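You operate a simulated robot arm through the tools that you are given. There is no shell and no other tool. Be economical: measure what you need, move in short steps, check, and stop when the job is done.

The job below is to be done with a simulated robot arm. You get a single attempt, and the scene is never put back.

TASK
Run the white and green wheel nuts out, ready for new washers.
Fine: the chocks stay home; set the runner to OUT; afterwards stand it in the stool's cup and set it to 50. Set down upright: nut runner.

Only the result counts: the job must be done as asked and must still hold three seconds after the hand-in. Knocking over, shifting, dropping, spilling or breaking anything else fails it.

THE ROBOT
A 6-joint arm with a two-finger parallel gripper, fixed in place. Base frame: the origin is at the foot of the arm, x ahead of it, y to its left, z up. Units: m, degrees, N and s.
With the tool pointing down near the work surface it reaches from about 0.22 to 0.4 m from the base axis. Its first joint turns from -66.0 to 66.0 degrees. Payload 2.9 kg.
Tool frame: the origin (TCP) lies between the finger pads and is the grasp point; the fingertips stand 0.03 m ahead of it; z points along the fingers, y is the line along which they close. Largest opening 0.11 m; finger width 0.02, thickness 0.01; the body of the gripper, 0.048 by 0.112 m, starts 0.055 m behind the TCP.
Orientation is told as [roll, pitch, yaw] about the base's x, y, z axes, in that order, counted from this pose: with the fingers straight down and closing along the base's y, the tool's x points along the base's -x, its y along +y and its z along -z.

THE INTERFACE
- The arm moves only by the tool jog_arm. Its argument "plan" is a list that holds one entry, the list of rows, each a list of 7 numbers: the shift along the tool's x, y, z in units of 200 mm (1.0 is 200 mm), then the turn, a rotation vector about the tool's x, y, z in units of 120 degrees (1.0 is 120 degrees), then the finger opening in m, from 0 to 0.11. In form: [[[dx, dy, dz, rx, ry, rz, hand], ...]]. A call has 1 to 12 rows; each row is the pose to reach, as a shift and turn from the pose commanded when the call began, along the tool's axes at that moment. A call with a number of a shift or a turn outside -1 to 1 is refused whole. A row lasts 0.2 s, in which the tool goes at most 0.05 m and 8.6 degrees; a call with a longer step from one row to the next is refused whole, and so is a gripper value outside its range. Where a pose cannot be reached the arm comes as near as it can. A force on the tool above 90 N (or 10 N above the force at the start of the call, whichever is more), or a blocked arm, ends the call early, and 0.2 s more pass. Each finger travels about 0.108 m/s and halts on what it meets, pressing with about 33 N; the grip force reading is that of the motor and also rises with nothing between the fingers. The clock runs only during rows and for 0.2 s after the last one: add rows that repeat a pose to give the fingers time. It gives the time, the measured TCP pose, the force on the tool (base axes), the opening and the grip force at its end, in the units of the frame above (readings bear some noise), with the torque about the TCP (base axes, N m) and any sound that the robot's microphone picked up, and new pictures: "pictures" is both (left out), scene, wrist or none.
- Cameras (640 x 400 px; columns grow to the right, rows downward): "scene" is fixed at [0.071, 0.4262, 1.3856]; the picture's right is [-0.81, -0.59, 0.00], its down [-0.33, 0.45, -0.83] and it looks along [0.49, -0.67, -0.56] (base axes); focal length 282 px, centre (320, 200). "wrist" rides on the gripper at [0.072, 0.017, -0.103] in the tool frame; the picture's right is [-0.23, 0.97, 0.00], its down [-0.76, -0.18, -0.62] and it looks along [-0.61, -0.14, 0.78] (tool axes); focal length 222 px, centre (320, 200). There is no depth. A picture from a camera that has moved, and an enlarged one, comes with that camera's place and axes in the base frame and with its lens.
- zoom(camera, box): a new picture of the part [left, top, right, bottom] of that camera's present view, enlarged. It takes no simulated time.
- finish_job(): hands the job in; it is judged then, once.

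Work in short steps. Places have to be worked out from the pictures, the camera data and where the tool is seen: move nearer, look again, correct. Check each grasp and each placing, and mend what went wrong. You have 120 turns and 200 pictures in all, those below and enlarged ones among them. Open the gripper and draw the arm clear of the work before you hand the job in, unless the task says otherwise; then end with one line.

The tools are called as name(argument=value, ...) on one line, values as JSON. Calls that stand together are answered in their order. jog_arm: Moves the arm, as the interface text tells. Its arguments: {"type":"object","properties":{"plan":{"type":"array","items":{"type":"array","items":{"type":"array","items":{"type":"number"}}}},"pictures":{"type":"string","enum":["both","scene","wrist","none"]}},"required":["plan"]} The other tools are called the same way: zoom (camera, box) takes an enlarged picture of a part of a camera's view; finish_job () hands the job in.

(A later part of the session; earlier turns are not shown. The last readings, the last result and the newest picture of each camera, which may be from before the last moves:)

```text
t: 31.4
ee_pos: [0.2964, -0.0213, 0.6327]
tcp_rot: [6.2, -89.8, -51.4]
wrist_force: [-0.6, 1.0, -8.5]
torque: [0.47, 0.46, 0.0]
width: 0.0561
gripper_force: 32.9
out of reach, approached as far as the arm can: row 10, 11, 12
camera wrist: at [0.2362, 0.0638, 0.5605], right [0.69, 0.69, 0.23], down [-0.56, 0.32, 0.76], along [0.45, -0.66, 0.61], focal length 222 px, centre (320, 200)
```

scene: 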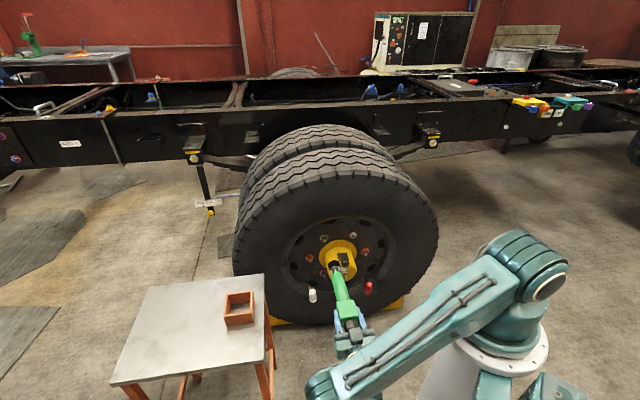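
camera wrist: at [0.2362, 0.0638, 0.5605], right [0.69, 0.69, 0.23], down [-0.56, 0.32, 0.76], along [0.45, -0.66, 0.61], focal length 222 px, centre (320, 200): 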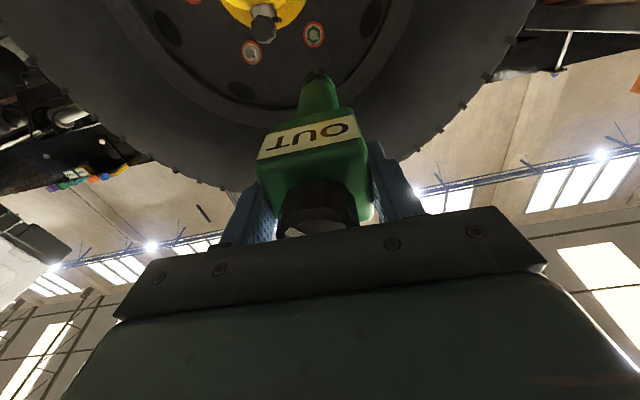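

The tool now points horizontally at azimuth ≈-45.5°, TCP (0.296, -0.021, 0.633), and the nuts show in the wrist view. I zoom for measuring.

zoom(camera="wrist", box=[180, 0, 380, 110])

zoom(camera="scene", box=[290, 220, 390, 350])

```text
3.20 times, centred on (280, 55) of wrist
camera zoom: at [0.2362, 0.0638, 0.5605], right [0.69, 0.69, 0.23], down [-0.56, 0.32, 0.76], along [0.45, -0.66, 0.61], focal length 711 px, centre (448, 664)
```

zoom: 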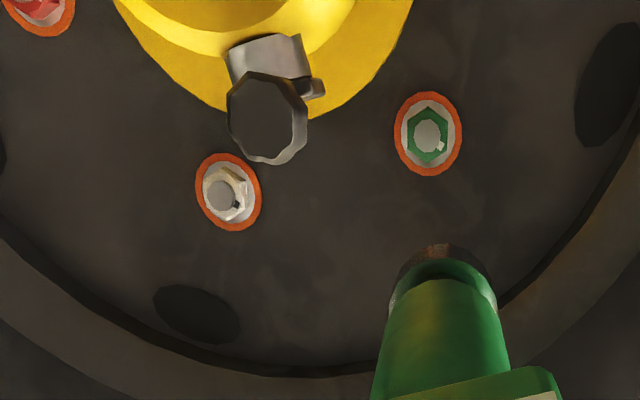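

```text
3.08 times, centred on (340, 285) of scene
camera zoom: at [0.0711, 0.4262, 1.3856], right [-0.81, -0.59, 0.0], down [-0.33, 0.45, -0.83], along [0.49, -0.67, -0.56], focal length 869 px, centre (258, -62)
```

zoom: 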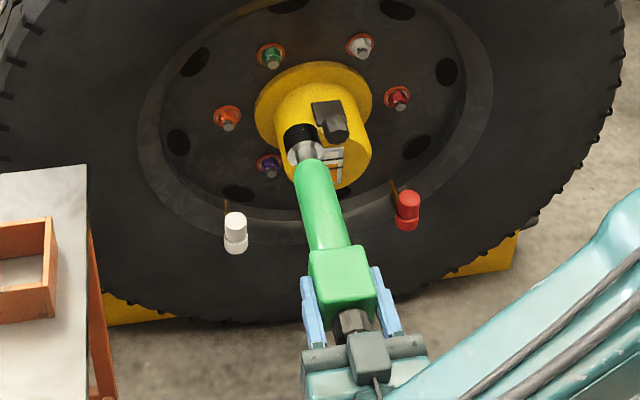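

Green nut ≈ (0.591, -0.317, 0.577), white ≈ (0.498, -0.410, 0.576); the runner's lateral position already matches green. I lower 5.6 cm and advance 10 cm along the axis.

jog_arm(plan=[[[0.1, 0, 0.1, 0, 0, 0, 0.03], [0.2, 0, 0.2, 0, 0, 0, 0.03], [0.28, 0, 0.3, 0, 0, 0, 0.03], [0.28, 0, 0.4, 0, 0, 0, 0.03], [0.28, 0, 0.5, 0, 0, 0, 0.03], [0.28, 0, 0.5, 0, 0, 0, 0.03]]])

zoom(camera="scene", box=[290, 220, 390, 330])

zoom(camera="wrist", box=[220, 0, 420, 120])

```text
t: 32.8
ee_pos: [0.2965, -0.023, 0.632]
tcp_rot: [-8.8, -89.8, -36.4]
wrist_force: [0.2, 0.1, -8.8]
torque: [0.47, 0.48, -0.01]
width: 0.0556
gripper_force: 32.5
out of reach, approached as far as the arm can: row 1, 2, 3, 4, 5, 6
camera wrist: at [0.2363, 0.0635, 0.5606], right [0.69, 0.69, 0.23], down [-0.56, 0.32, 0.76], along [0.45, -0.66, 0.6], focal length 222 px, centre (320, 200)
```

scene: 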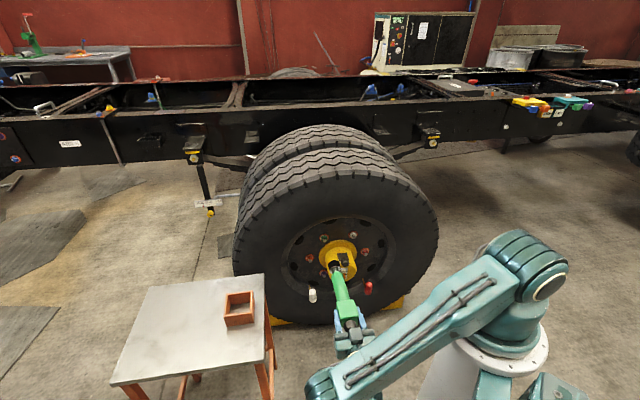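
wrist: 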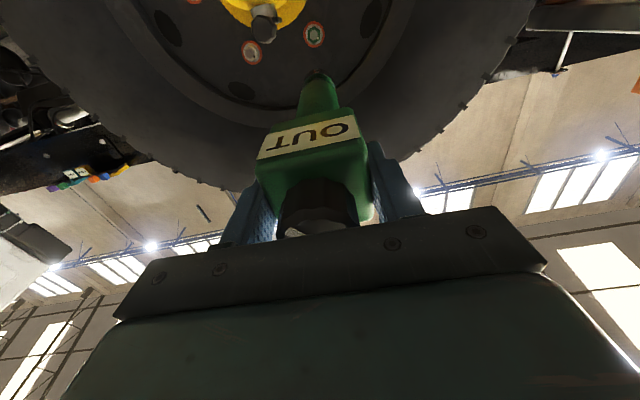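

```text
3.64 times, centred on (340, 275) of scene
camera zoom: at [0.0711, 0.4262, 1.3856], right [-0.81, -0.59, 0.0], down [-0.33, 0.45, -0.83], along [0.49, -0.67, -0.56], focal length 1027 px, centre (247, -73)
```

zoom: 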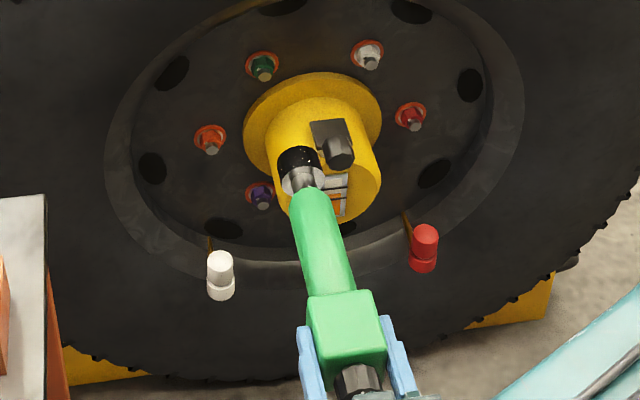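

```text
3.20 times, centred on (320, 60) of wrist
camera zoom: at [0.2363, 0.0635, 0.5606], right [0.69, 0.69, 0.23], down [-0.56, 0.32, 0.76], along [0.45, -0.66, 0.6], focal length 711 px, centre (320, 648)
```

zoom: 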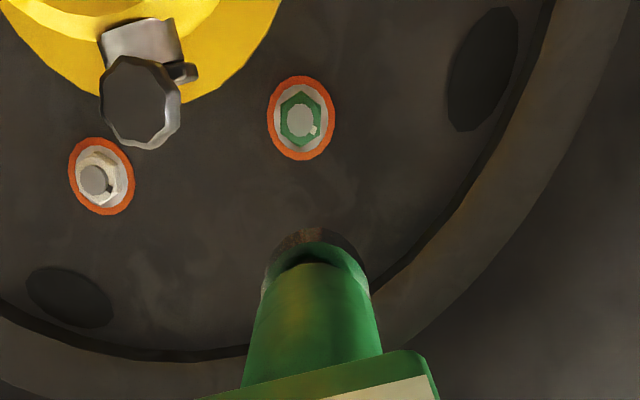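

The arm cannot bend its wrist beyond ~90°, so an in-line grip can't reach the nuts. Plan: put the runner back in the cup, re-grip its head with the tool tilted ~30° relative to the runner axis, so that at the wheel the tool slopes down-forward. First I pitch back to tool-down.

jog_arm(plan=[[[0, 0, 0.03, 0, 0.069, 0, 0.03], [0, 0, 0.07, 0, 0.138, 0, 0.03], [-0.02, -0.02, 0.12, 0, 0.207, 0, 0.03], [-0.04, -0.04, 0.18, 0, 0.276, 0, 0.03], [-0.06, -0.06, 0.24, 0, 0.345, 0, 0.03], [-0.08, -0.08, 0.3, 0, 0.414, 0, 0.03], [-0.1, -0.1, 0.36, 0, 0.483, 0, 0.03], [-0.12, -0.12, 0.42, 0, 0.552, 0, 0.03], [-0.128, -0.127, 0.46, 0, 0.621, 0, 0.03], [-0.128, -0.127, 0.51, 0, 0.69, 0, 0.03], [-0.128, -0.127, 0.51, 0, 0.75, 0, 0.03], [-0.128, -0.127, 0.51, 0, 0.75, 0, 0.03]]], pictures="scene")

```text
t: 35.4
ee_pos: [0.3534, -0.1126, 0.6598]
tcp_rot: [0.0, 0.0, -45.2]
wrist_force: [-0.2, -0.4, -8.0]
torque: [-0.04, -0.04, 0.04]
width: 0.0559
gripper_force: 32.6
```

scene: 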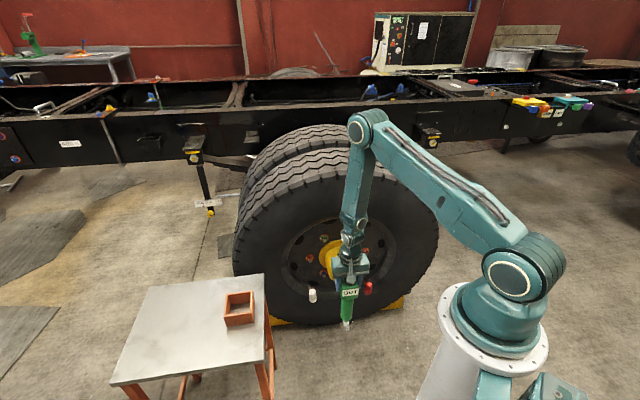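

Back to tool-down. I raise and carry it back above the cup.

jog_arm(plan=[[[0, 0, -0.2, 0, 0, 0, 0.03], [0, 0, -0.4, 0, 0, 0, 0.03], [0, 0, -0.6, 0, 0, 0, 0.03], [0, 0, -0.8, 0, 0, 0, 0.03], [0, 0, -1.0, 0, 0, 0, 0.03]]], pictures="none")

jog_arm(plan=[[[0.02, 0, -0.2, 0, 0, 0, 0.03], [0.02, 0.15, -0.35, 0, 0, 0, 0.03], [0.02, 0.3, -0.5, 0, 0, 0, 0.03], [0.05, 0.5, -0.6, 0, 0, 0.03, 0.03], [0.07, 0.7, -0.7, 0, 0, 0.06, 0.03], [0.08, 0.85, -0.75, 0, 0, 0.1, 0.03]]], pictures="none")

```text
t: 36.6
ee_pos: [0.3519, -0.1125, 0.8605]
tcp_rot: [-0.1, 0.0, -45.2]
wrist_force: [-0.7, -0.7, -9.1]
torque: [0.0, -0.02, -0.01]
width: 0.056
gripper_force: 32.8
```

```text
t: 38.0
ee_pos: [0.4617, 0.021, 1.0091]
tcp_rot: [0.0, -0.2, -57.3]
wrist_force: [-1.1, -0.1, -8.5]
torque: [-0.06, -0.03, 0.0]
width: 0.0558
gripper_force: 33.2
```

jog_arm(plan=[[[0.06, 0.2, 0, 0, 0, 0.04, 0.03], [0.12, 0.4, 0, 0, 0, 0.08, 0.03], [0.18, 0.6, 0, 0, 0, 0.12, 0.03], [0.243, 0.815, 0, 0, 0, 0.148, 0.03], [0.243, 0.815, 0, 0, 0, 0.148, 0.03]]])

zoom(camera="scene", box=[170, 180, 280, 340])

```text
t: 39.2
ee_pos: [0.572, 0.1509, 1.0098]
tcp_rot: [-0.1, -0.1, -74.8]
wrist_force: [0.0, -0.2, -8.9]
torque: [-0.02, -0.01, 0.02]
width: 0.0556
gripper_force: 33.0
camera wrist: at [0.5698, 0.225, 1.1128], right [1.0, 0.03, 0.0], down [0.03, -0.78, 0.62], along [0.02, -0.62, -0.78], focal length 222 px, centre (320, 200)
```

scene: 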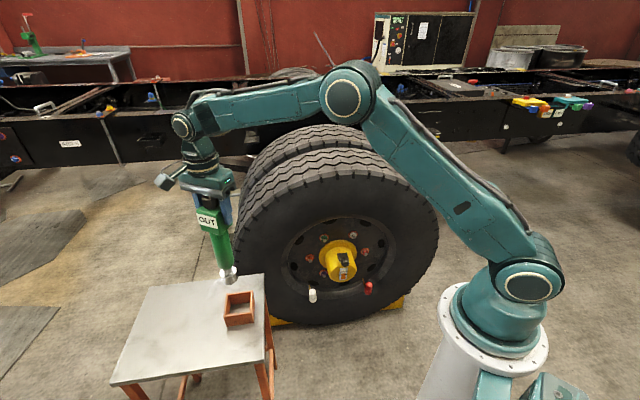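
wrist: 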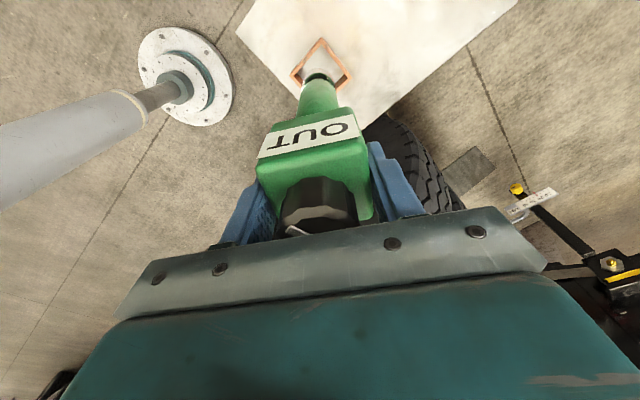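

```text
2.50 times, centred on (225, 260) of scene
camera zoom: at [0.0712, 0.4263, 1.3856], right [-0.81, -0.59, 0.0], down [-0.33, 0.45, -0.83], along [0.49, -0.67, -0.56], focal length 706 px, centre (558, 50)
```

zoom: 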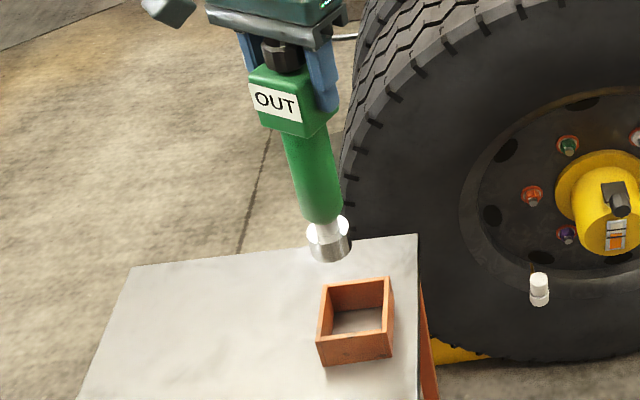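

Runner is upright over the cup. I lower it to the height it was picked from.

jog_arm(plan=[[[0, 0, 0.2, 0, 0, 0, 0.03], [0, 0, 0.4, 0, 0, 0, 0.03], [0, 0, 0.6, 0, 0, 0, 0.03], [0, 0, 0.75, 0, 0, 0, 0.03], [0, 0, 0.82, 0, 0, 0, 0.03], [0, 0, 0.845, 0, 0, 0, 0.03], [0, 0, 0.855, 0, 0, 0, 0.03], [0, 0, 0.86, 0, 0, 0, 0.03]]], pictures="none")

zoom(camera="scene", box=[170, 200, 280, 340])

```text
t: 40.3
ee_pos: [0.5765, 0.1483, 0.8797]
tcp_rot: [1.1, -0.2, -75.1]
wrist_force: [-6.9, -4.0, 16.3]
torque: [-0.27, 2.15, 0.27]
width: 0.0583
gripper_force: 33.2
stopped in row 5: the force on the tool passed its limit at 113 N (the readings are from after the stop); the commanded pose is now the measured one
```

```text
2.86 times, centred on (225, 270) of scene
camera zoom: at [0.0706, 0.4261, 1.3857], right [-0.81, -0.59, 0.0], down [-0.33, 0.45, -0.83], along [0.49, -0.67, -0.56], focal length 807 px, centre (591, 0)
```

zoom: 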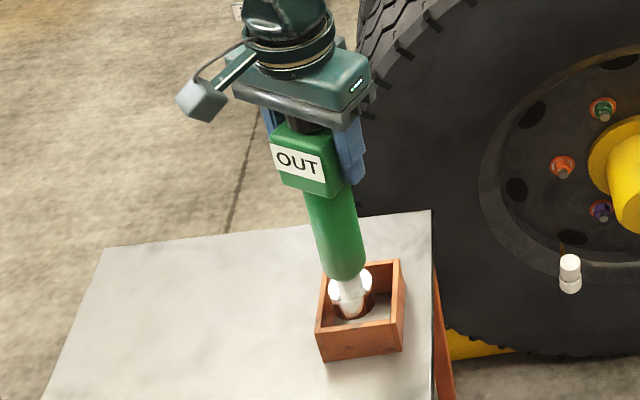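

It met something about 4 cm early. I look closer before anything else.

zoom(camera="scene", box=[215, 275, 265, 335])

zoom(camera="wrist", box=[220, 0, 420, 250])

```text
6.67 times, centred on (240, 305) of scene
camera zoom: at [0.0706, 0.4261, 1.3857], right [-0.81, -0.59, 0.0], down [-0.33, 0.45, -0.83], along [0.49, -0.67, -0.56], focal length 1882 px, centre (853, -500)
```

zoom: 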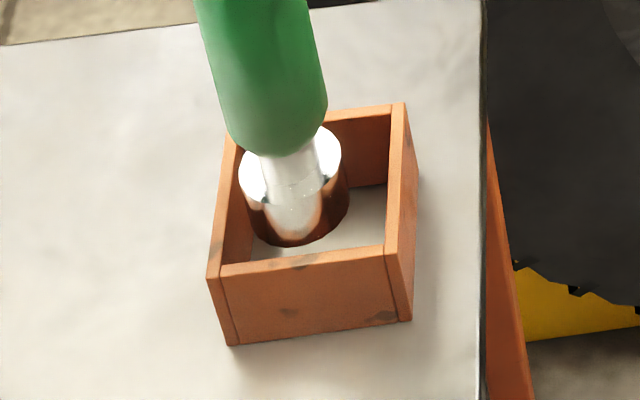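

```text
1.60 times, centred on (320, 125) of wrist
camera zoom: at [0.5722, 0.2239, 0.9829], right [1.0, 0.03, 0.02], down [0.01, -0.78, 0.62], along [0.04, -0.62, -0.78], focal length 355 px, centre (320, 320)
```

zoom: 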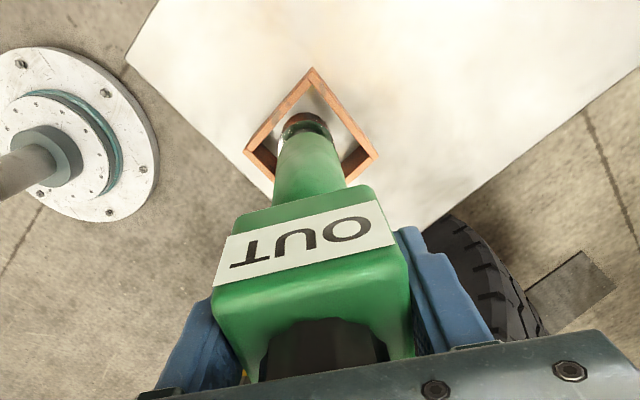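

The socket caught the cup's left wall (about 1 cm off). I raise 5 cm and recheck the runner's alignment in the grip.

jog_arm(plan=[[[0, 0, -0.1, 0, 0, 0, 0.03], [0, 0, -0.25, 0, 0, 0, 0.03], [0, 0, -0.25, 0, 0, 0, 0.03]]])

zoom(camera="scene", box=[190, 180, 270, 340])

zoom(camera="wrist", box=[220, 0, 420, 250])

```text
t: 41.1
ee_pos: [0.5765, 0.15, 0.9266]
tcp_rot: [1.3, -0.1, -74.9]
wrist_force: [0.0, 0.7, -8.7]
torque: [-0.04, 0.02, -0.03]
width: 0.0561
gripper_force: 32.8
camera wrist: at [0.5717, 0.2239, 1.0319], right [1.0, 0.03, 0.02], down [0.01, -0.78, 0.62], along [0.04, -0.62, -0.78], focal length 222 px, centre (320, 200)
```

scene: 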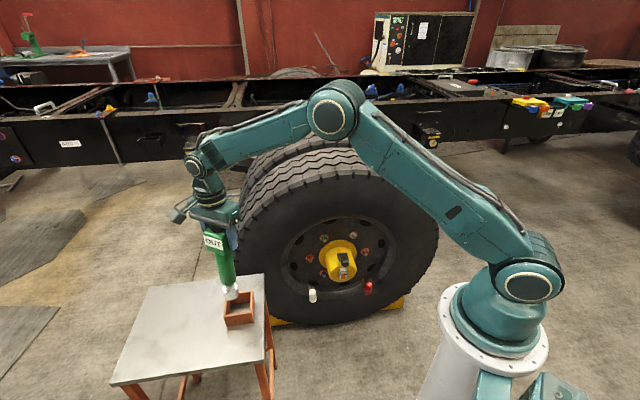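
wrist: 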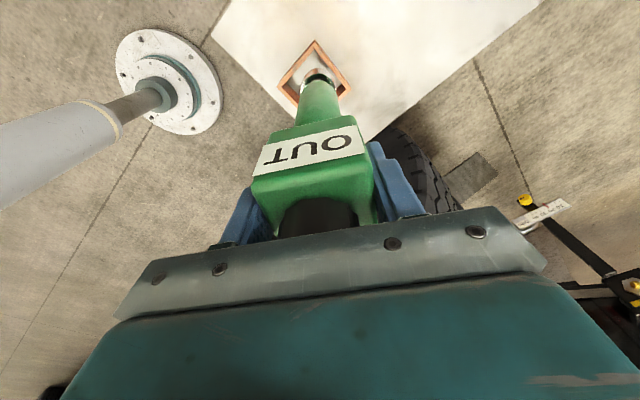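

```text
2.50 times, centred on (230, 260) of scene
camera zoom: at [0.0712, 0.4263, 1.3856], right [-0.81, -0.59, 0.0], down [-0.33, 0.45, -0.83], along [0.49, -0.67, -0.56], focal length 706 px, centre (545, 50)
```

zoom: 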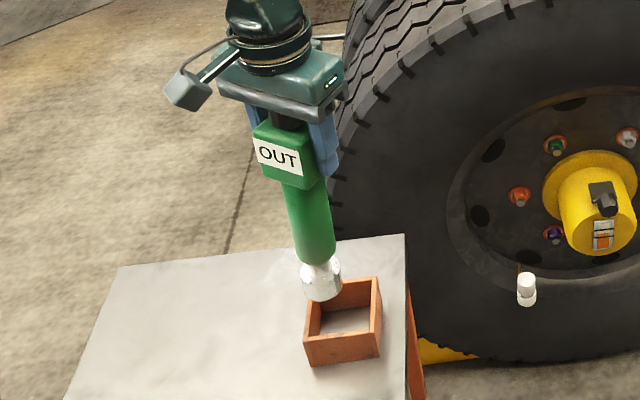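

```text
1.60 times, centred on (320, 125) of wrist
camera zoom: at [0.5717, 0.2239, 1.0319], right [1.0, 0.03, 0.02], down [0.01, -0.78, 0.62], along [0.04, -0.62, -0.78], focal length 355 px, centre (320, 320)
```

zoom: 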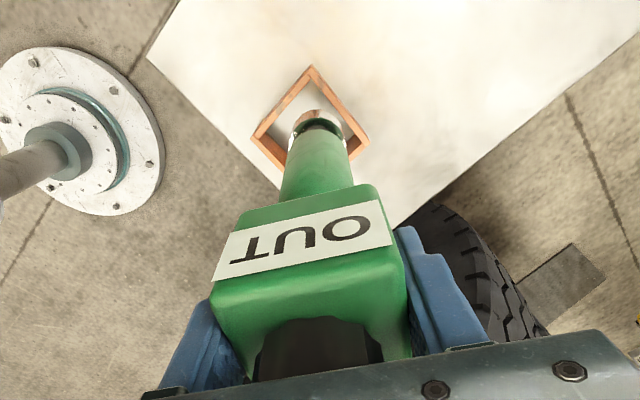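

The runner slid ~1 cm up in the grip and leans ~3° toward +y; cup centre is ≈ (0.572, 0.148). I correct the lean and shift, then look again.

jog_arm(plan=[[[0, -0.032, 0, 0, -0.028, 0, 0.03], [0, -0.032, 0, 0, -0.028, 0, 0.03]]])

zoom(camera="scene", box=[200, 220, 270, 340])

zoom(camera="wrist", box=[270, 20, 370, 140])

```text
t: 41.7
ee_pos: [0.5692, 0.1475, 0.9271]
tcp_rot: [1.3, -3.5, -75.1]
wrist_force: [0.2, -1.0, -8.4]
torque: [0.01, -0.01, 0.0]
width: 0.056
gripper_force: 33.1
camera wrist: at [0.5642, 0.2281, 1.027], right [1.0, 0.03, 0.04], down [0.0, -0.75, 0.66], along [0.05, -0.66, -0.75], focal length 222 px, centre (320, 200)
```

scene: 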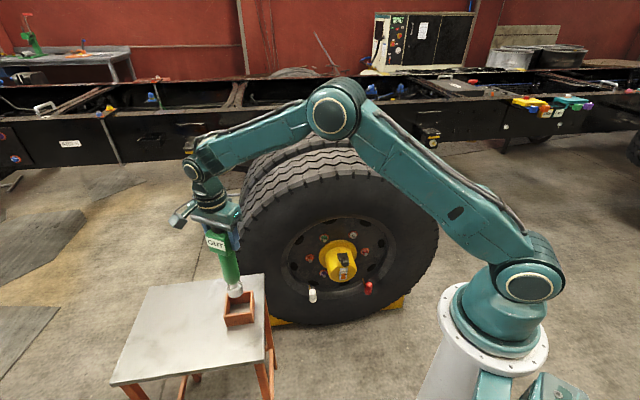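
wrist: 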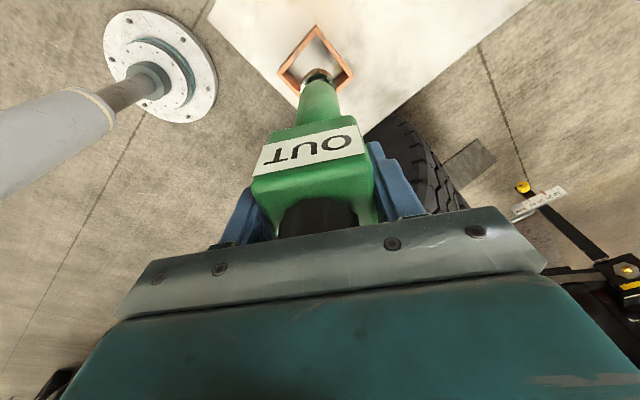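

```text
3.33 times, centred on (235, 280) of scene
camera zoom: at [0.0712, 0.4263, 1.3856], right [-0.81, -0.59, 0.0], down [-0.33, 0.45, -0.83], along [0.49, -0.67, -0.56], focal length 941 px, centre (603, -67)
```

zoom: 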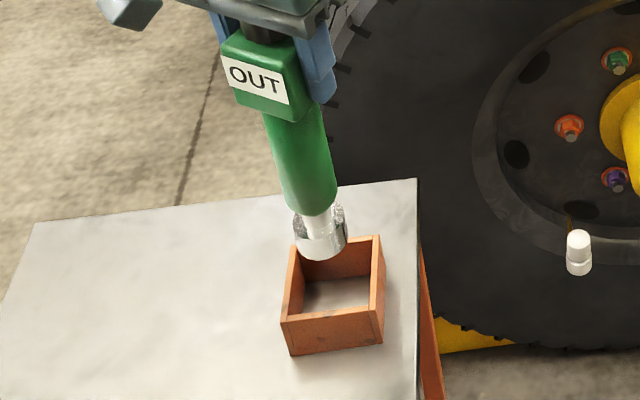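

```text
3.33 times, centred on (320, 80) of wrist
camera zoom: at [0.5642, 0.2281, 1.027], right [1.0, 0.03, 0.04], down [0.0, -0.75, 0.66], along [0.05, -0.66, -0.75], focal length 740 px, centre (320, 600)
```

zoom: 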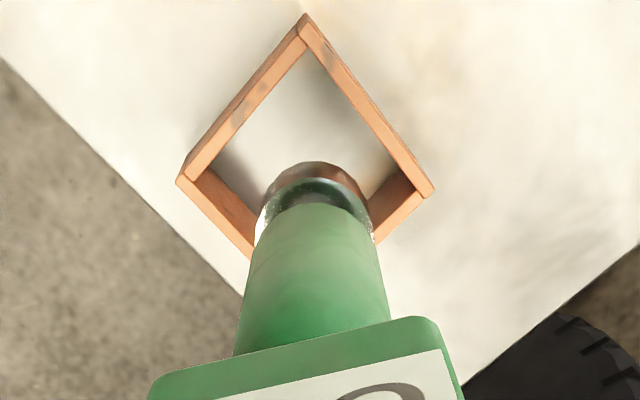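

Tip and cup are now aligned within a few mm. I remove the remaining 1.3° roll and lower gently, straight down.

jog_arm(plan=[[[0.006, 0.01, 0.1, 0.011, 0, 0, 0.03], [0.012, 0.007, 0.2, 0.011, 0, 0, 0.03], [0.018, 0.005, 0.3, 0.011, 0, 0, 0.03], [0.024, 0.003, 0.4, 0.011, 0, 0, 0.03], [0.028, 0.002, 0.46, 0.011, 0, 0, 0.03], [0.03, 0.001, 0.485, 0.011, 0, 0, 0.03]]], pictures="none")

zoom(camera="scene", box=[200, 220, 270, 340])

zoom(camera="wrist", box=[240, 20, 400, 200])

```text
t: 43.1
ee_pos: [0.5726, 0.1484, 0.8316]
tcp_rot: [0.1, -3.5, -75.2]
wrist_force: [-5.2, -2.5, 9.9]
torque: [-0.21, 1.03, 0.09]
width: 0.0558
gripper_force: 33.1
```

```text
3.33 times, centred on (235, 280) of scene
camera zoom: at [0.0708, 0.4261, 1.3856], right [-0.81, -0.59, 0.0], down [-0.33, 0.45, -0.83], along [0.49, -0.67, -0.56], focal length 941 px, centre (603, -67)
```

zoom: 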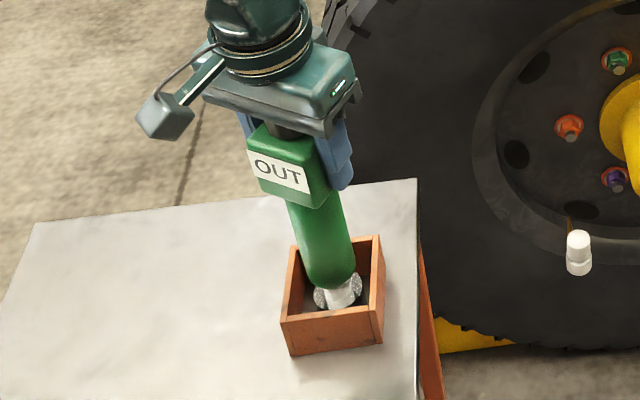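

```text
2.22 times, centred on (320, 110) of wrist
camera zoom: at [0.5686, 0.229, 0.9313], right [1.0, 0.03, 0.01], down [0.01, -0.74, 0.67], along [0.03, -0.67, -0.74], focal length 494 px, centre (320, 400)
```

zoom: 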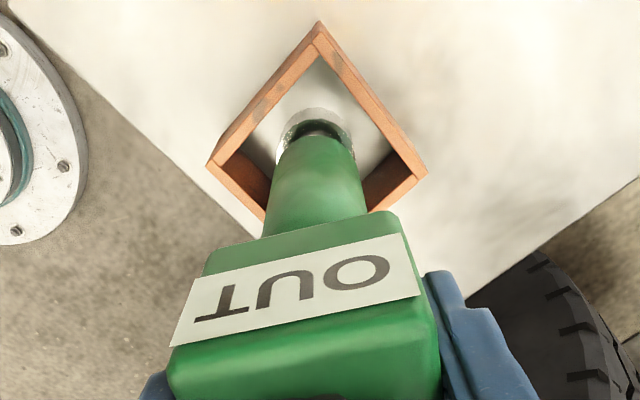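

It rests on the cup floor, near upright. I open the fingers and check that it stands.

jog_arm(plan=[[[0, 0, -0.005, 0, 0, 0, 0.058], [0, 0, -0.005, 0, 0, 0, 0.065], [0, 0, -0.005, 0, 0, 0, 0.09], [0, 0, -0.005, 0, 0, 0, 0.11]]])

zoom(camera="scene", box=[200, 220, 270, 340])

```text
t: 44.1
ee_pos: [0.5714, 0.149, 0.8314]
tcp_rot: [0.0, -3.6, -75.1]
wrist_force: [-0.3, -0.4, -0.5]
torque: [0.01, 0.02, 0.03]
width: 0.1099
gripper_force: 0.1
camera wrist: at [0.5688, 0.2293, 0.9303], right [1.0, 0.03, 0.01], down [0.01, -0.74, 0.67], along [0.03, -0.67, -0.74], focal length 222 px, centre (320, 200)
```

scene: 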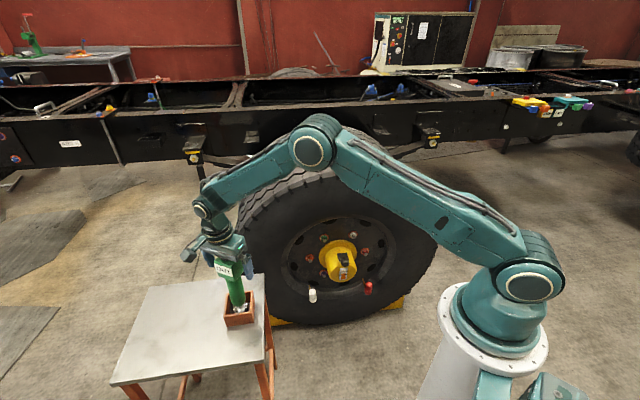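
wrist: 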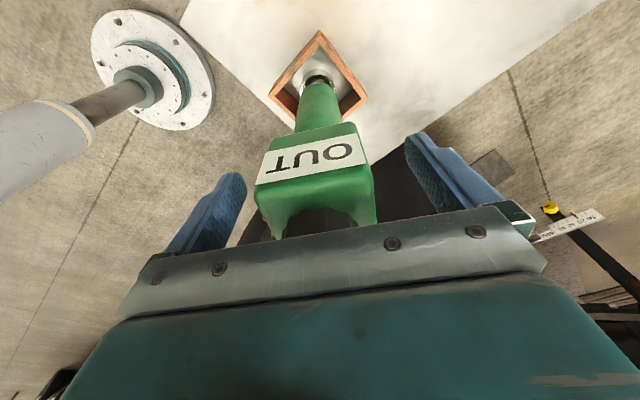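

```text
3.33 times, centred on (235, 280) of scene
camera zoom: at [0.071, 0.4262, 1.3856], right [-0.81, -0.59, 0.0], down [-0.33, 0.45, -0.83], along [0.49, -0.67, -0.56], focal length 941 px, centre (603, -67)
```

zoom: 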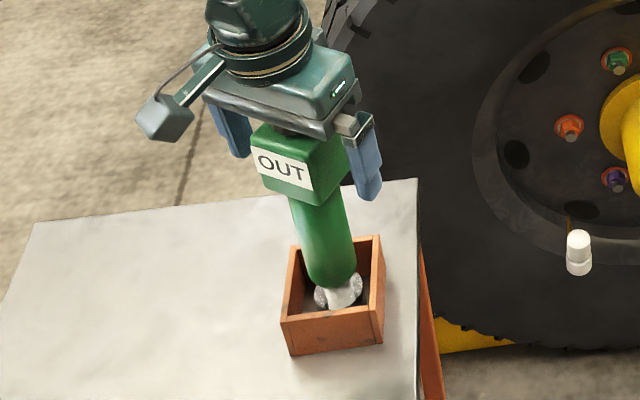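

It stands. I back off upward 10 cm and straighten the tool, to measure head position and yaw.

jog_arm(plan=[[[0, 0, -0.2, 0, 0, 0, 0.11], [0, 0, -0.4, 0, 0.015, 0, 0.11], [0, 0, -0.55, 0, 0.03, 0, 0.11], [0, 0, -0.55, 0, 0.03, 0, 0.11]]], pictures="none")

zoom(camera="wrist", box=[250, 20, 400, 180])

zoom(camera="scene", box=[200, 220, 270, 340])

```text
t: 45.1
ee_pos: [0.5693, 0.1549, 0.941]
tcp_rot: [0.0, 0.1, -75.1]
wrist_force: [1.0, -1.1, -0.4]
torque: [0.01, 0.0, 0.0]
width: 0.1098
gripper_force: 0.0
```

```text
2.50 times, centred on (325, 100) of wrist
camera zoom: at [0.5681, 0.2299, 1.0459], right [1.0, 0.03, 0.0], down [0.02, -0.78, 0.62], along [0.02, -0.62, -0.78], focal length 555 px, centre (308, 450)
```

zoom: 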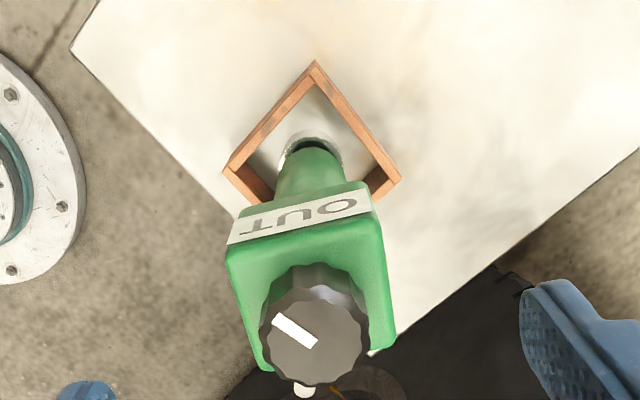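

```text
3.33 times, centred on (235, 280) of scene
camera zoom: at [0.071, 0.4262, 1.3856], right [-0.81, -0.59, 0.0], down [-0.33, 0.45, -0.83], along [0.49, -0.67, -0.56], focal length 941 px, centre (603, -67)
```

zoom: 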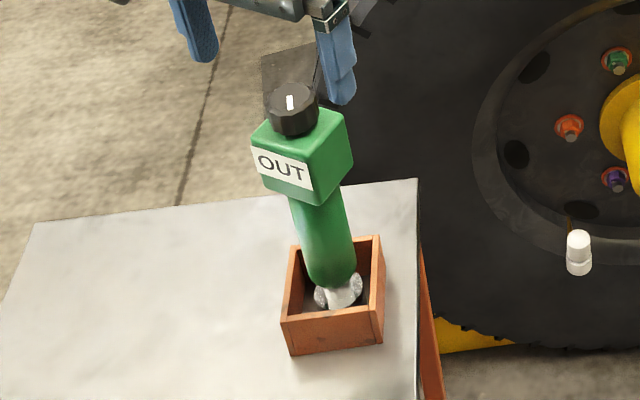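

Runner stands at (0.572, 0.145), head at yaw ≈ -75. I swing the tool to a 45° tilt on the -y side of the head, as a pre-grasp.

jog_arm(plan=[[[-0.07, 0, -0.07, 0, 0.0625, 0, 0.11], [-0.14, 0, -0.07, 0, 0.125, 0, 0.11], [-0.21, 0, -0.07, 0, 0.1875, 0, 0.11], [-0.28, 0, -0.07, 0, 0.25, 0, 0.11], [-0.34, 0, -0.07, 0, 0.3125, 0, 0.11], [-0.403, 0, -0.07, 0, 0.375, 0, 0.11], [-0.403, 0, -0.07, 0, 0.375, 0, 0.11]]])

zoom(camera="wrist", box=[220, 60, 420, 220])

```text
t: 46.7
ee_pos: [0.5554, 0.088, 0.9432]
tcp_rot: [0.3, 45.1, -75.2]
wrist_force: [0.0, 0.2, 0.6]
torque: [-0.01, 0.0, -0.02]
width: 0.1099
gripper_force: 0.1
out of reach, approached as far as the arm can: row 5, 6, 7
camera wrist: at [0.5769, 0.0713, 1.0669], right [0.98, 0.09, -0.16], down [0.08, -0.99, -0.1], along [-0.17, 0.09, -0.98], focal length 222 px, centre (320, 200)
```

scene: 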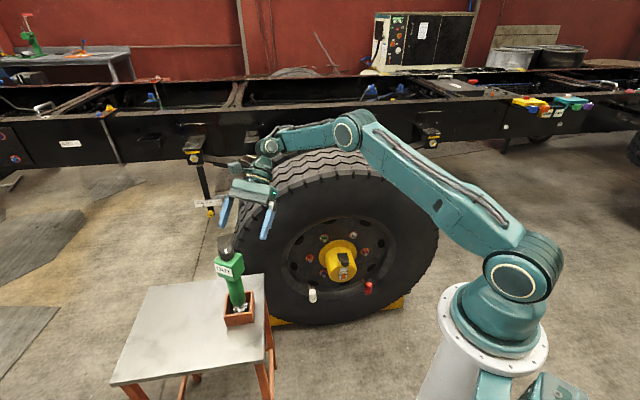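
wrist: 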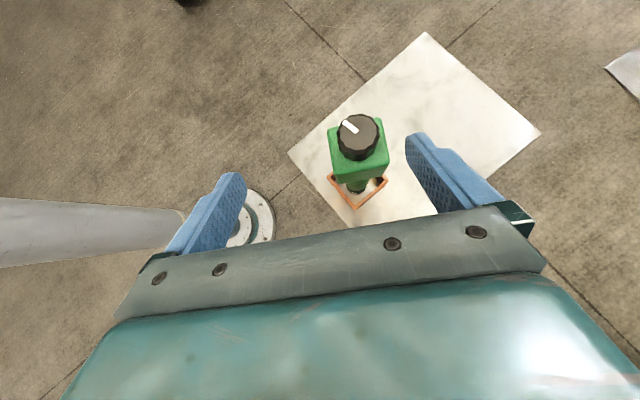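

```text
2.50 times, centred on (320, 140) of wrist
camera zoom: at [0.5769, 0.0713, 1.0669], right [0.98, 0.09, -0.16], down [0.08, -0.99, -0.1], along [-0.17, 0.09, -0.98], focal length 555 px, centre (320, 350)
```

zoom: 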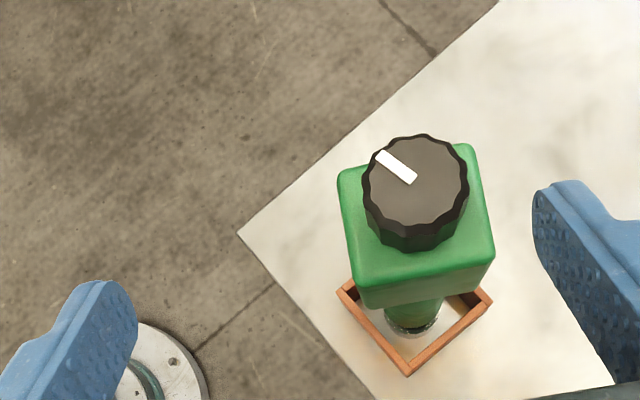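

That tilt is just out of reach at yaw -75; turning the runner to yaw -105 in the cup will bring the wrist closer. I return above the head, tool-down.

jog_arm(plan=[[[0.02, 0.02, -0.03, 0, -0.0625, 0, 0.11], [0.06, 0.05, 0.0, 0, -0.125, 0, 0.11], [0.1, 0.08, 0.04, 0, -0.1875, 0, 0.11], [0.14, 0.11, 0.08, 0, -0.25, 0, 0.11], [0.18, 0.14, 0.11, 0, -0.3125, 0, 0.11], [0.222, 0.153, 0.137, 0, -0.375, 0, 0.11], [0.222, 0.153, 0.137, 0, -0.375, 0, 0.11]]], pictures="wrist")

```text
t: 48.3
ee_pos: [0.5702, 0.144, 0.9537]
tcp_rot: [-0.1, 0.1, -75.0]
wrist_force: [-0.7, 0.7, 0.0]
torque: [0.01, 0.02, 0.02]
width: 0.1101
gripper_force: 0.0
camera wrist: at [0.5685, 0.2198, 1.0586], right [1.0, 0.03, 0.0], down [0.03, -0.78, 0.62], along [0.02, -0.62, -0.78], focal length 222 px, centre (320, 200)
```

wrist: 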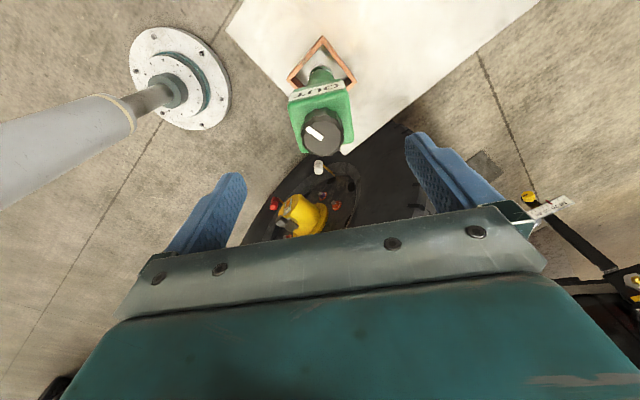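

I descend, grip, turn the runner 30° clockwise in the cup, and release.

jog_arm(plan=[[[0, 0.01, 0.2, 0, 0, 0, 0.11], [0, 0.01, 0.4, 0, 0, 0, 0.11], [0, 0.01, 0.57, 0, 0, 0, 0.1], [0, 0.01, 0.57, 0, 0, 0, 0.06], [0, 0.01, 0.57, 0, 0, 0, 0.04], [0, 0.01, 0.57, 0, 0, 0, 0.04], [0, 0.01, 0.567, 0, 0, 0.065, 0.04], [0, 0.01, 0.565, 0, 0, 0.13, 0.04], [0, 0.01, 0.565, 0, 0, 0.195, 0.04], [0, 0.01, 0.565, 0, 0, 0.255, 0.04], [0, 0.01, 0.57, 0, 0, 0.255, 0.04]]], pictures="wrist")

zoom(camera="scene", box=[200, 220, 270, 340])

```text
t: 50.7
ee_pos: [0.5722, 0.1445, 0.8391]
tcp_rot: [-0.1, 0.1, -105.8]
wrist_force: [-0.3, -0.8, -0.8]
torque: [0.01, 0.04, 0.0]
width: 0.0559
gripper_force: 33.4
camera wrist: at [0.6089, 0.2109, 0.9441], right [0.88, -0.48, 0.0], down [-0.38, -0.69, 0.62], along [-0.3, -0.54, -0.78], focal length 222 px, centre (320, 200)
```

wrist: 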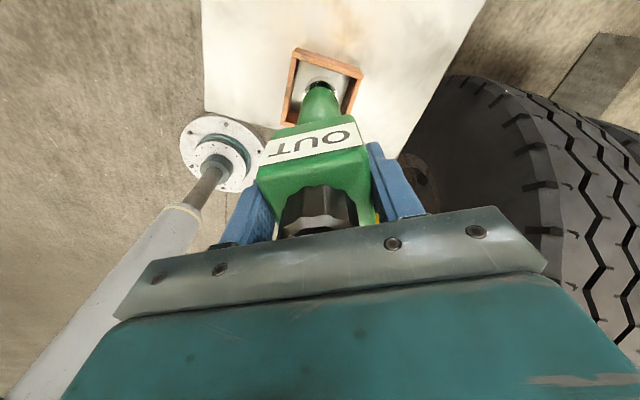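

```text
3.33 times, centred on (235, 280) of scene
camera zoom: at [0.0712, 0.4263, 1.3856], right [-0.81, -0.59, 0.0], down [-0.33, 0.45, -0.83], along [0.49, -0.67, -0.56], focal length 941 px, centre (603, -67)
```

zoom: 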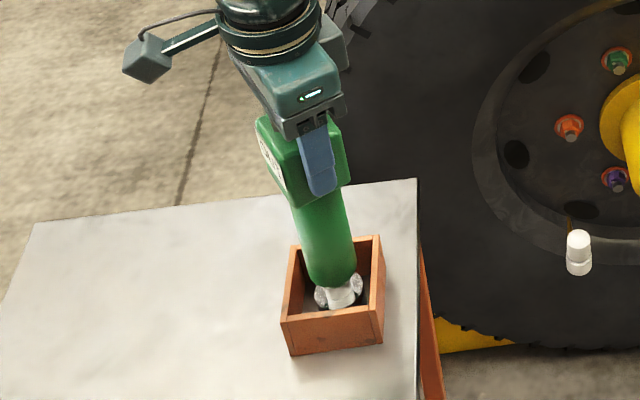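

Turned to yaw -106 and standing. I release, rise, and tilt 45° on its -y side.

jog_arm(plan=[[[0, 0, 0, 0, 0, 0, 0.08], [0, 0, 0, 0, 0, 0, 0.11], [0, 0, -0.2, 0, 0, 0, 0.11], [0, 0, -0.4, 0, 0, 0, 0.11], [0, 0, -0.58, 0, 0, 0, 0.11], [-0.06, 0, -0.58, 0, 0.0625, 0, 0.11], [-0.12, 0, -0.58, 0, 0.125, 0, 0.11], [-0.18, 0, -0.58, 0, 0.1875, 0, 0.11], [-0.24, 0, -0.58, 0, 0.25, 0, 0.11], [-0.3, 0, -0.56, 0, 0.3125, 0, 0.11], [-0.36, 0, -0.52, 0, 0.375, 0, 0.11], [-0.36, 0, -0.46, 0, 0.375, 0, 0.11]]])

zoom(camera="wrist", box=[220, 60, 420, 220])

```text
t: 53.3
ee_pos: [0.553, 0.0756, 0.9313]
tcp_rot: [-0.1, 45.3, -105.7]
wrist_force: [-0.2, -0.3, 0.4]
torque: [-0.01, 0.01, -0.02]
width: 0.1099
gripper_force: 0.1
camera wrist: at [0.5637, 0.0505, 1.0569], right [0.89, -0.42, -0.16], down [-0.44, -0.89, -0.1], along [-0.1, 0.16, -0.98], focal length 222 px, centre (320, 200)
```

scene: 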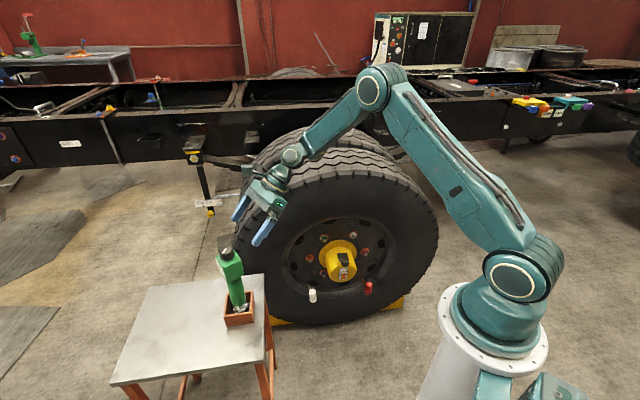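
wrist: 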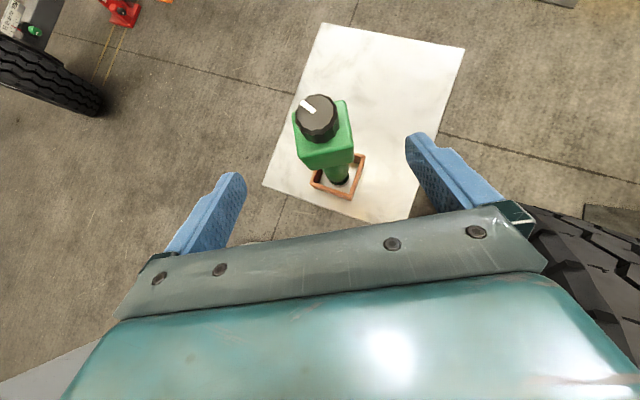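

```text
2.50 times, centred on (320, 140) of wrist
camera zoom: at [0.5637, 0.0505, 1.0569], right [0.89, -0.42, -0.16], down [-0.44, -0.89, -0.1], along [-0.1, 0.16, -0.98], focal length 555 px, centre (320, 350)
```

zoom: 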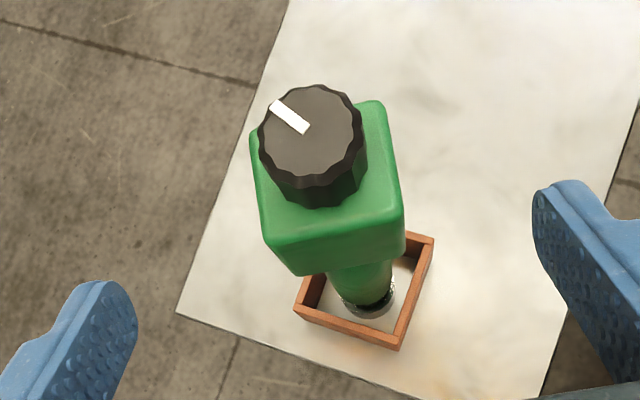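

Aligned with the head. I approach along the tool axis to the grip point and close.

jog_arm(plan=[[[-0.057, 0, 0.15, 0, 0, 0, 0.11], [-0.057, 0, 0.35, 0, 0, 0, 0.11], [-0.057, 0, 0.5, 0, 0, 0, 0.11], [-0.057, 0, 0.574, 0, 0, 0, 0.11], [-0.057, 0, 0.574, 0, 0, 0, 0.11]]])

zoom(camera="wrist", box=[200, 60, 440, 260])

zoom(camera="scene", box=[200, 200, 290, 340])

```text
t: 54.5
ee_pos: [0.573, 0.1464, 0.842]
tcp_rot: [-0.2, 45.1, -105.8]
wrist_force: [-0.4, 0.2, -0.1]
torque: [-0.03, 0.01, 0.0]
width: 0.1101
gripper_force: 0.1
camera wrist: at [0.5838, 0.1212, 0.9679], right [0.89, -0.42, -0.16], down [-0.44, -0.89, -0.1], along [-0.1, 0.16, -0.98], focal length 222 px, centre (320, 200)
```

scene: 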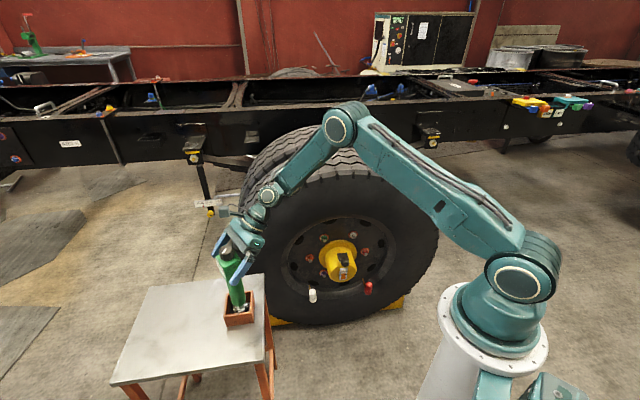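
wrist: 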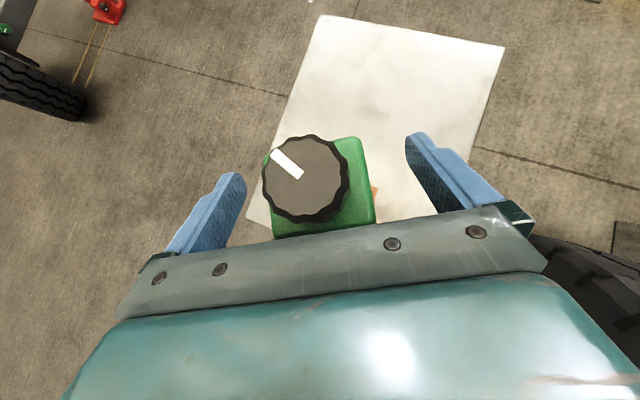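

```text
2.00 times, centred on (320, 160) of wrist
camera zoom: at [0.5838, 0.1212, 0.9679], right [0.89, -0.42, -0.16], down [-0.44, -0.89, -0.1], along [-0.1, 0.16, -0.98], focal length 444 px, centre (320, 280)
```

zoom: 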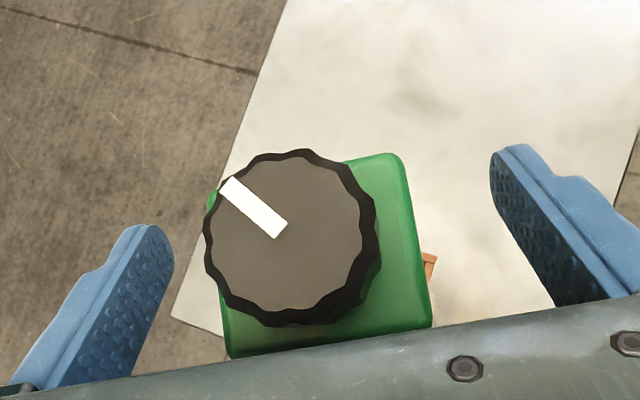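

```text
2.86 times, centred on (245, 270) of scene
camera zoom: at [0.071, 0.4262, 1.3856], right [-0.81, -0.59, 0.0], down [-0.33, 0.45, -0.83], along [0.49, -0.67, -0.56], focal length 807 px, centre (534, 0)
```

zoom: 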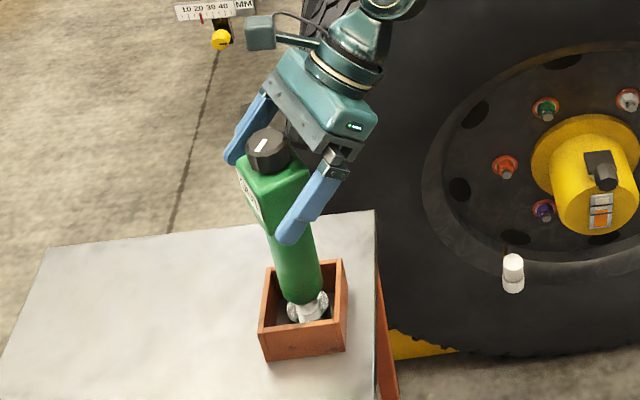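

Head is centred between the fingers. I close and lift slightly.

jog_arm(plan=[[[0, 0, 0, 0, 0, 0, 0.08], [0, 0, 0, 0, 0, 0, 0.04], [0, 0, 0, 0, 0, 0, 0.03], [0, 0, 0, 0, 0, 0, 0.03], [0.05, 0, -0.05, 0, 0, 0, 0.03], [0.15, 0, -0.15, 0, 0, 0, 0.03], [0.3, 0, -0.3, 0, 0, 0, 0.03], [0.4, 0, -0.4, 0, 0, 0, 0.03], [0.5, 0, -0.5, 0, 0, 0, 0.03], [0.5, 0, -0.5, 0, 0, 0, 0.03]]])

zoom(camera="scene", box=[190, 160, 280, 320])

```text
t: 56.7
ee_pos: [0.573, 0.1458, 0.984]
tcp_rot: [-0.2, 45.0, -105.8]
wrist_force: [0.5, -0.6, -8.8]
torque: [0.0, 0.02, -0.03]
width: 0.0558
gripper_force: 32.4
camera wrist: at [0.584, 0.1204, 1.1095], right [0.89, -0.42, -0.16], down [-0.44, -0.89, -0.1], along [-0.1, 0.16, -0.98], focal length 222 px, centre (320, 200)
```

scene: 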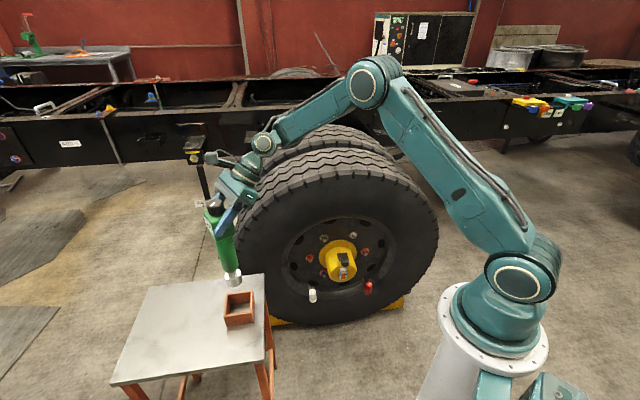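
wrist: 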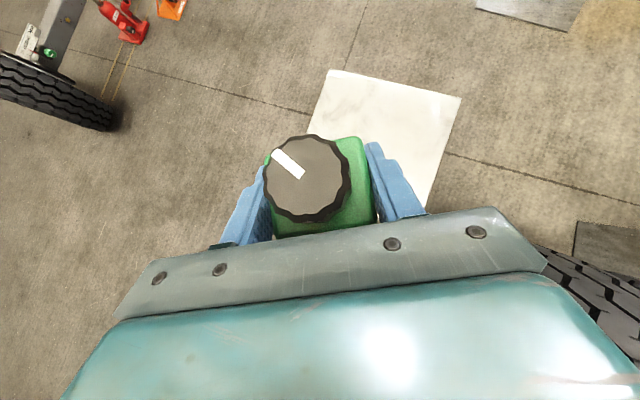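

```text
2.50 times, centred on (235, 240) of scene
camera zoom: at [0.0712, 0.4263, 1.3856], right [-0.81, -0.59, 0.0], down [-0.33, 0.45, -0.83], along [0.49, -0.67, -0.56], focal length 706 px, centre (532, 100)
```

zoom: 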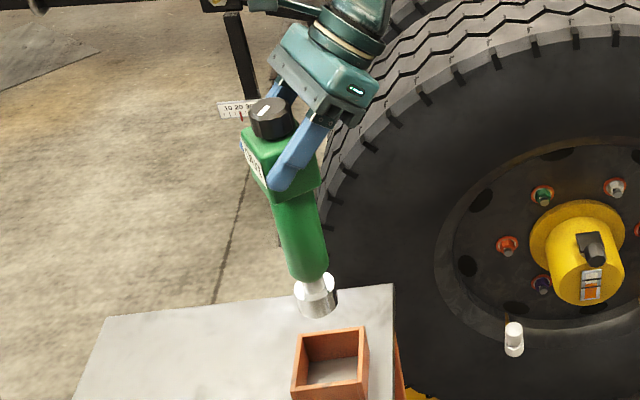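

Held well and vertical. I carry it to in front of the wheel at height, turning yaw from -106 to -45 at constant tilt.

jog_arm(plan=[[[-0.109, -0.0776, -0.109, 0.0393, 0, -0.0393, 0.03], [-0.218, -0.155, -0.218, 0.0786, 0, -0.0786, 0.03], [-0.327, -0.233, -0.327, 0.118, 0, -0.118, 0.03], [-0.436, -0.31, -0.436, 0.157, 0, -0.157, 0.03], [-0.545, -0.388, -0.545, 0.196, 0, -0.196, 0.03], [-0.654, -0.466, -0.654, 0.236, 0, -0.236, 0.03], [-0.763, -0.543, -0.763, 0.275, 0, -0.275, 0.03], [-0.872, -0.62, -0.872, 0.314, 0, -0.314, 0.03], [-0.98, -0.698, -0.98, 0.3535, 0, -0.3535, 0.03], [-0.98, -0.698, -0.98, 0.3535, 0, -0.3535, 0.03]]])

```text
t: 58.9
ee_pos: [0.3622, -0.0827, 0.983]
tcp_rot: [0.1, 44.8, -45.5]
wrist_force: [1.2, -0.8, -8.4]
torque: [0.02, -0.02, 0.03]
width: 0.0563
gripper_force: 32.8
camera wrist: at [0.3897, -0.0863, 1.1086], right [0.81, 0.57, -0.16], down [0.56, -0.82, -0.1], along [-0.19, -0.01, -0.98], focal length 222 px, centre (320, 200)
```

scene: 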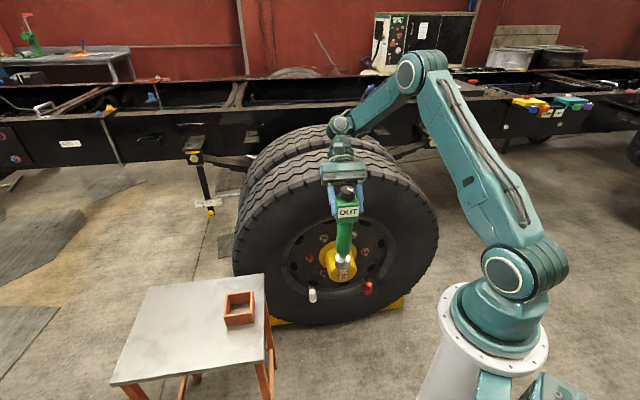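
wrist: 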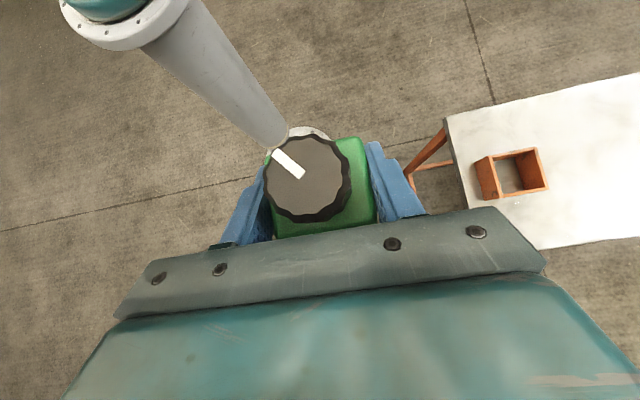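

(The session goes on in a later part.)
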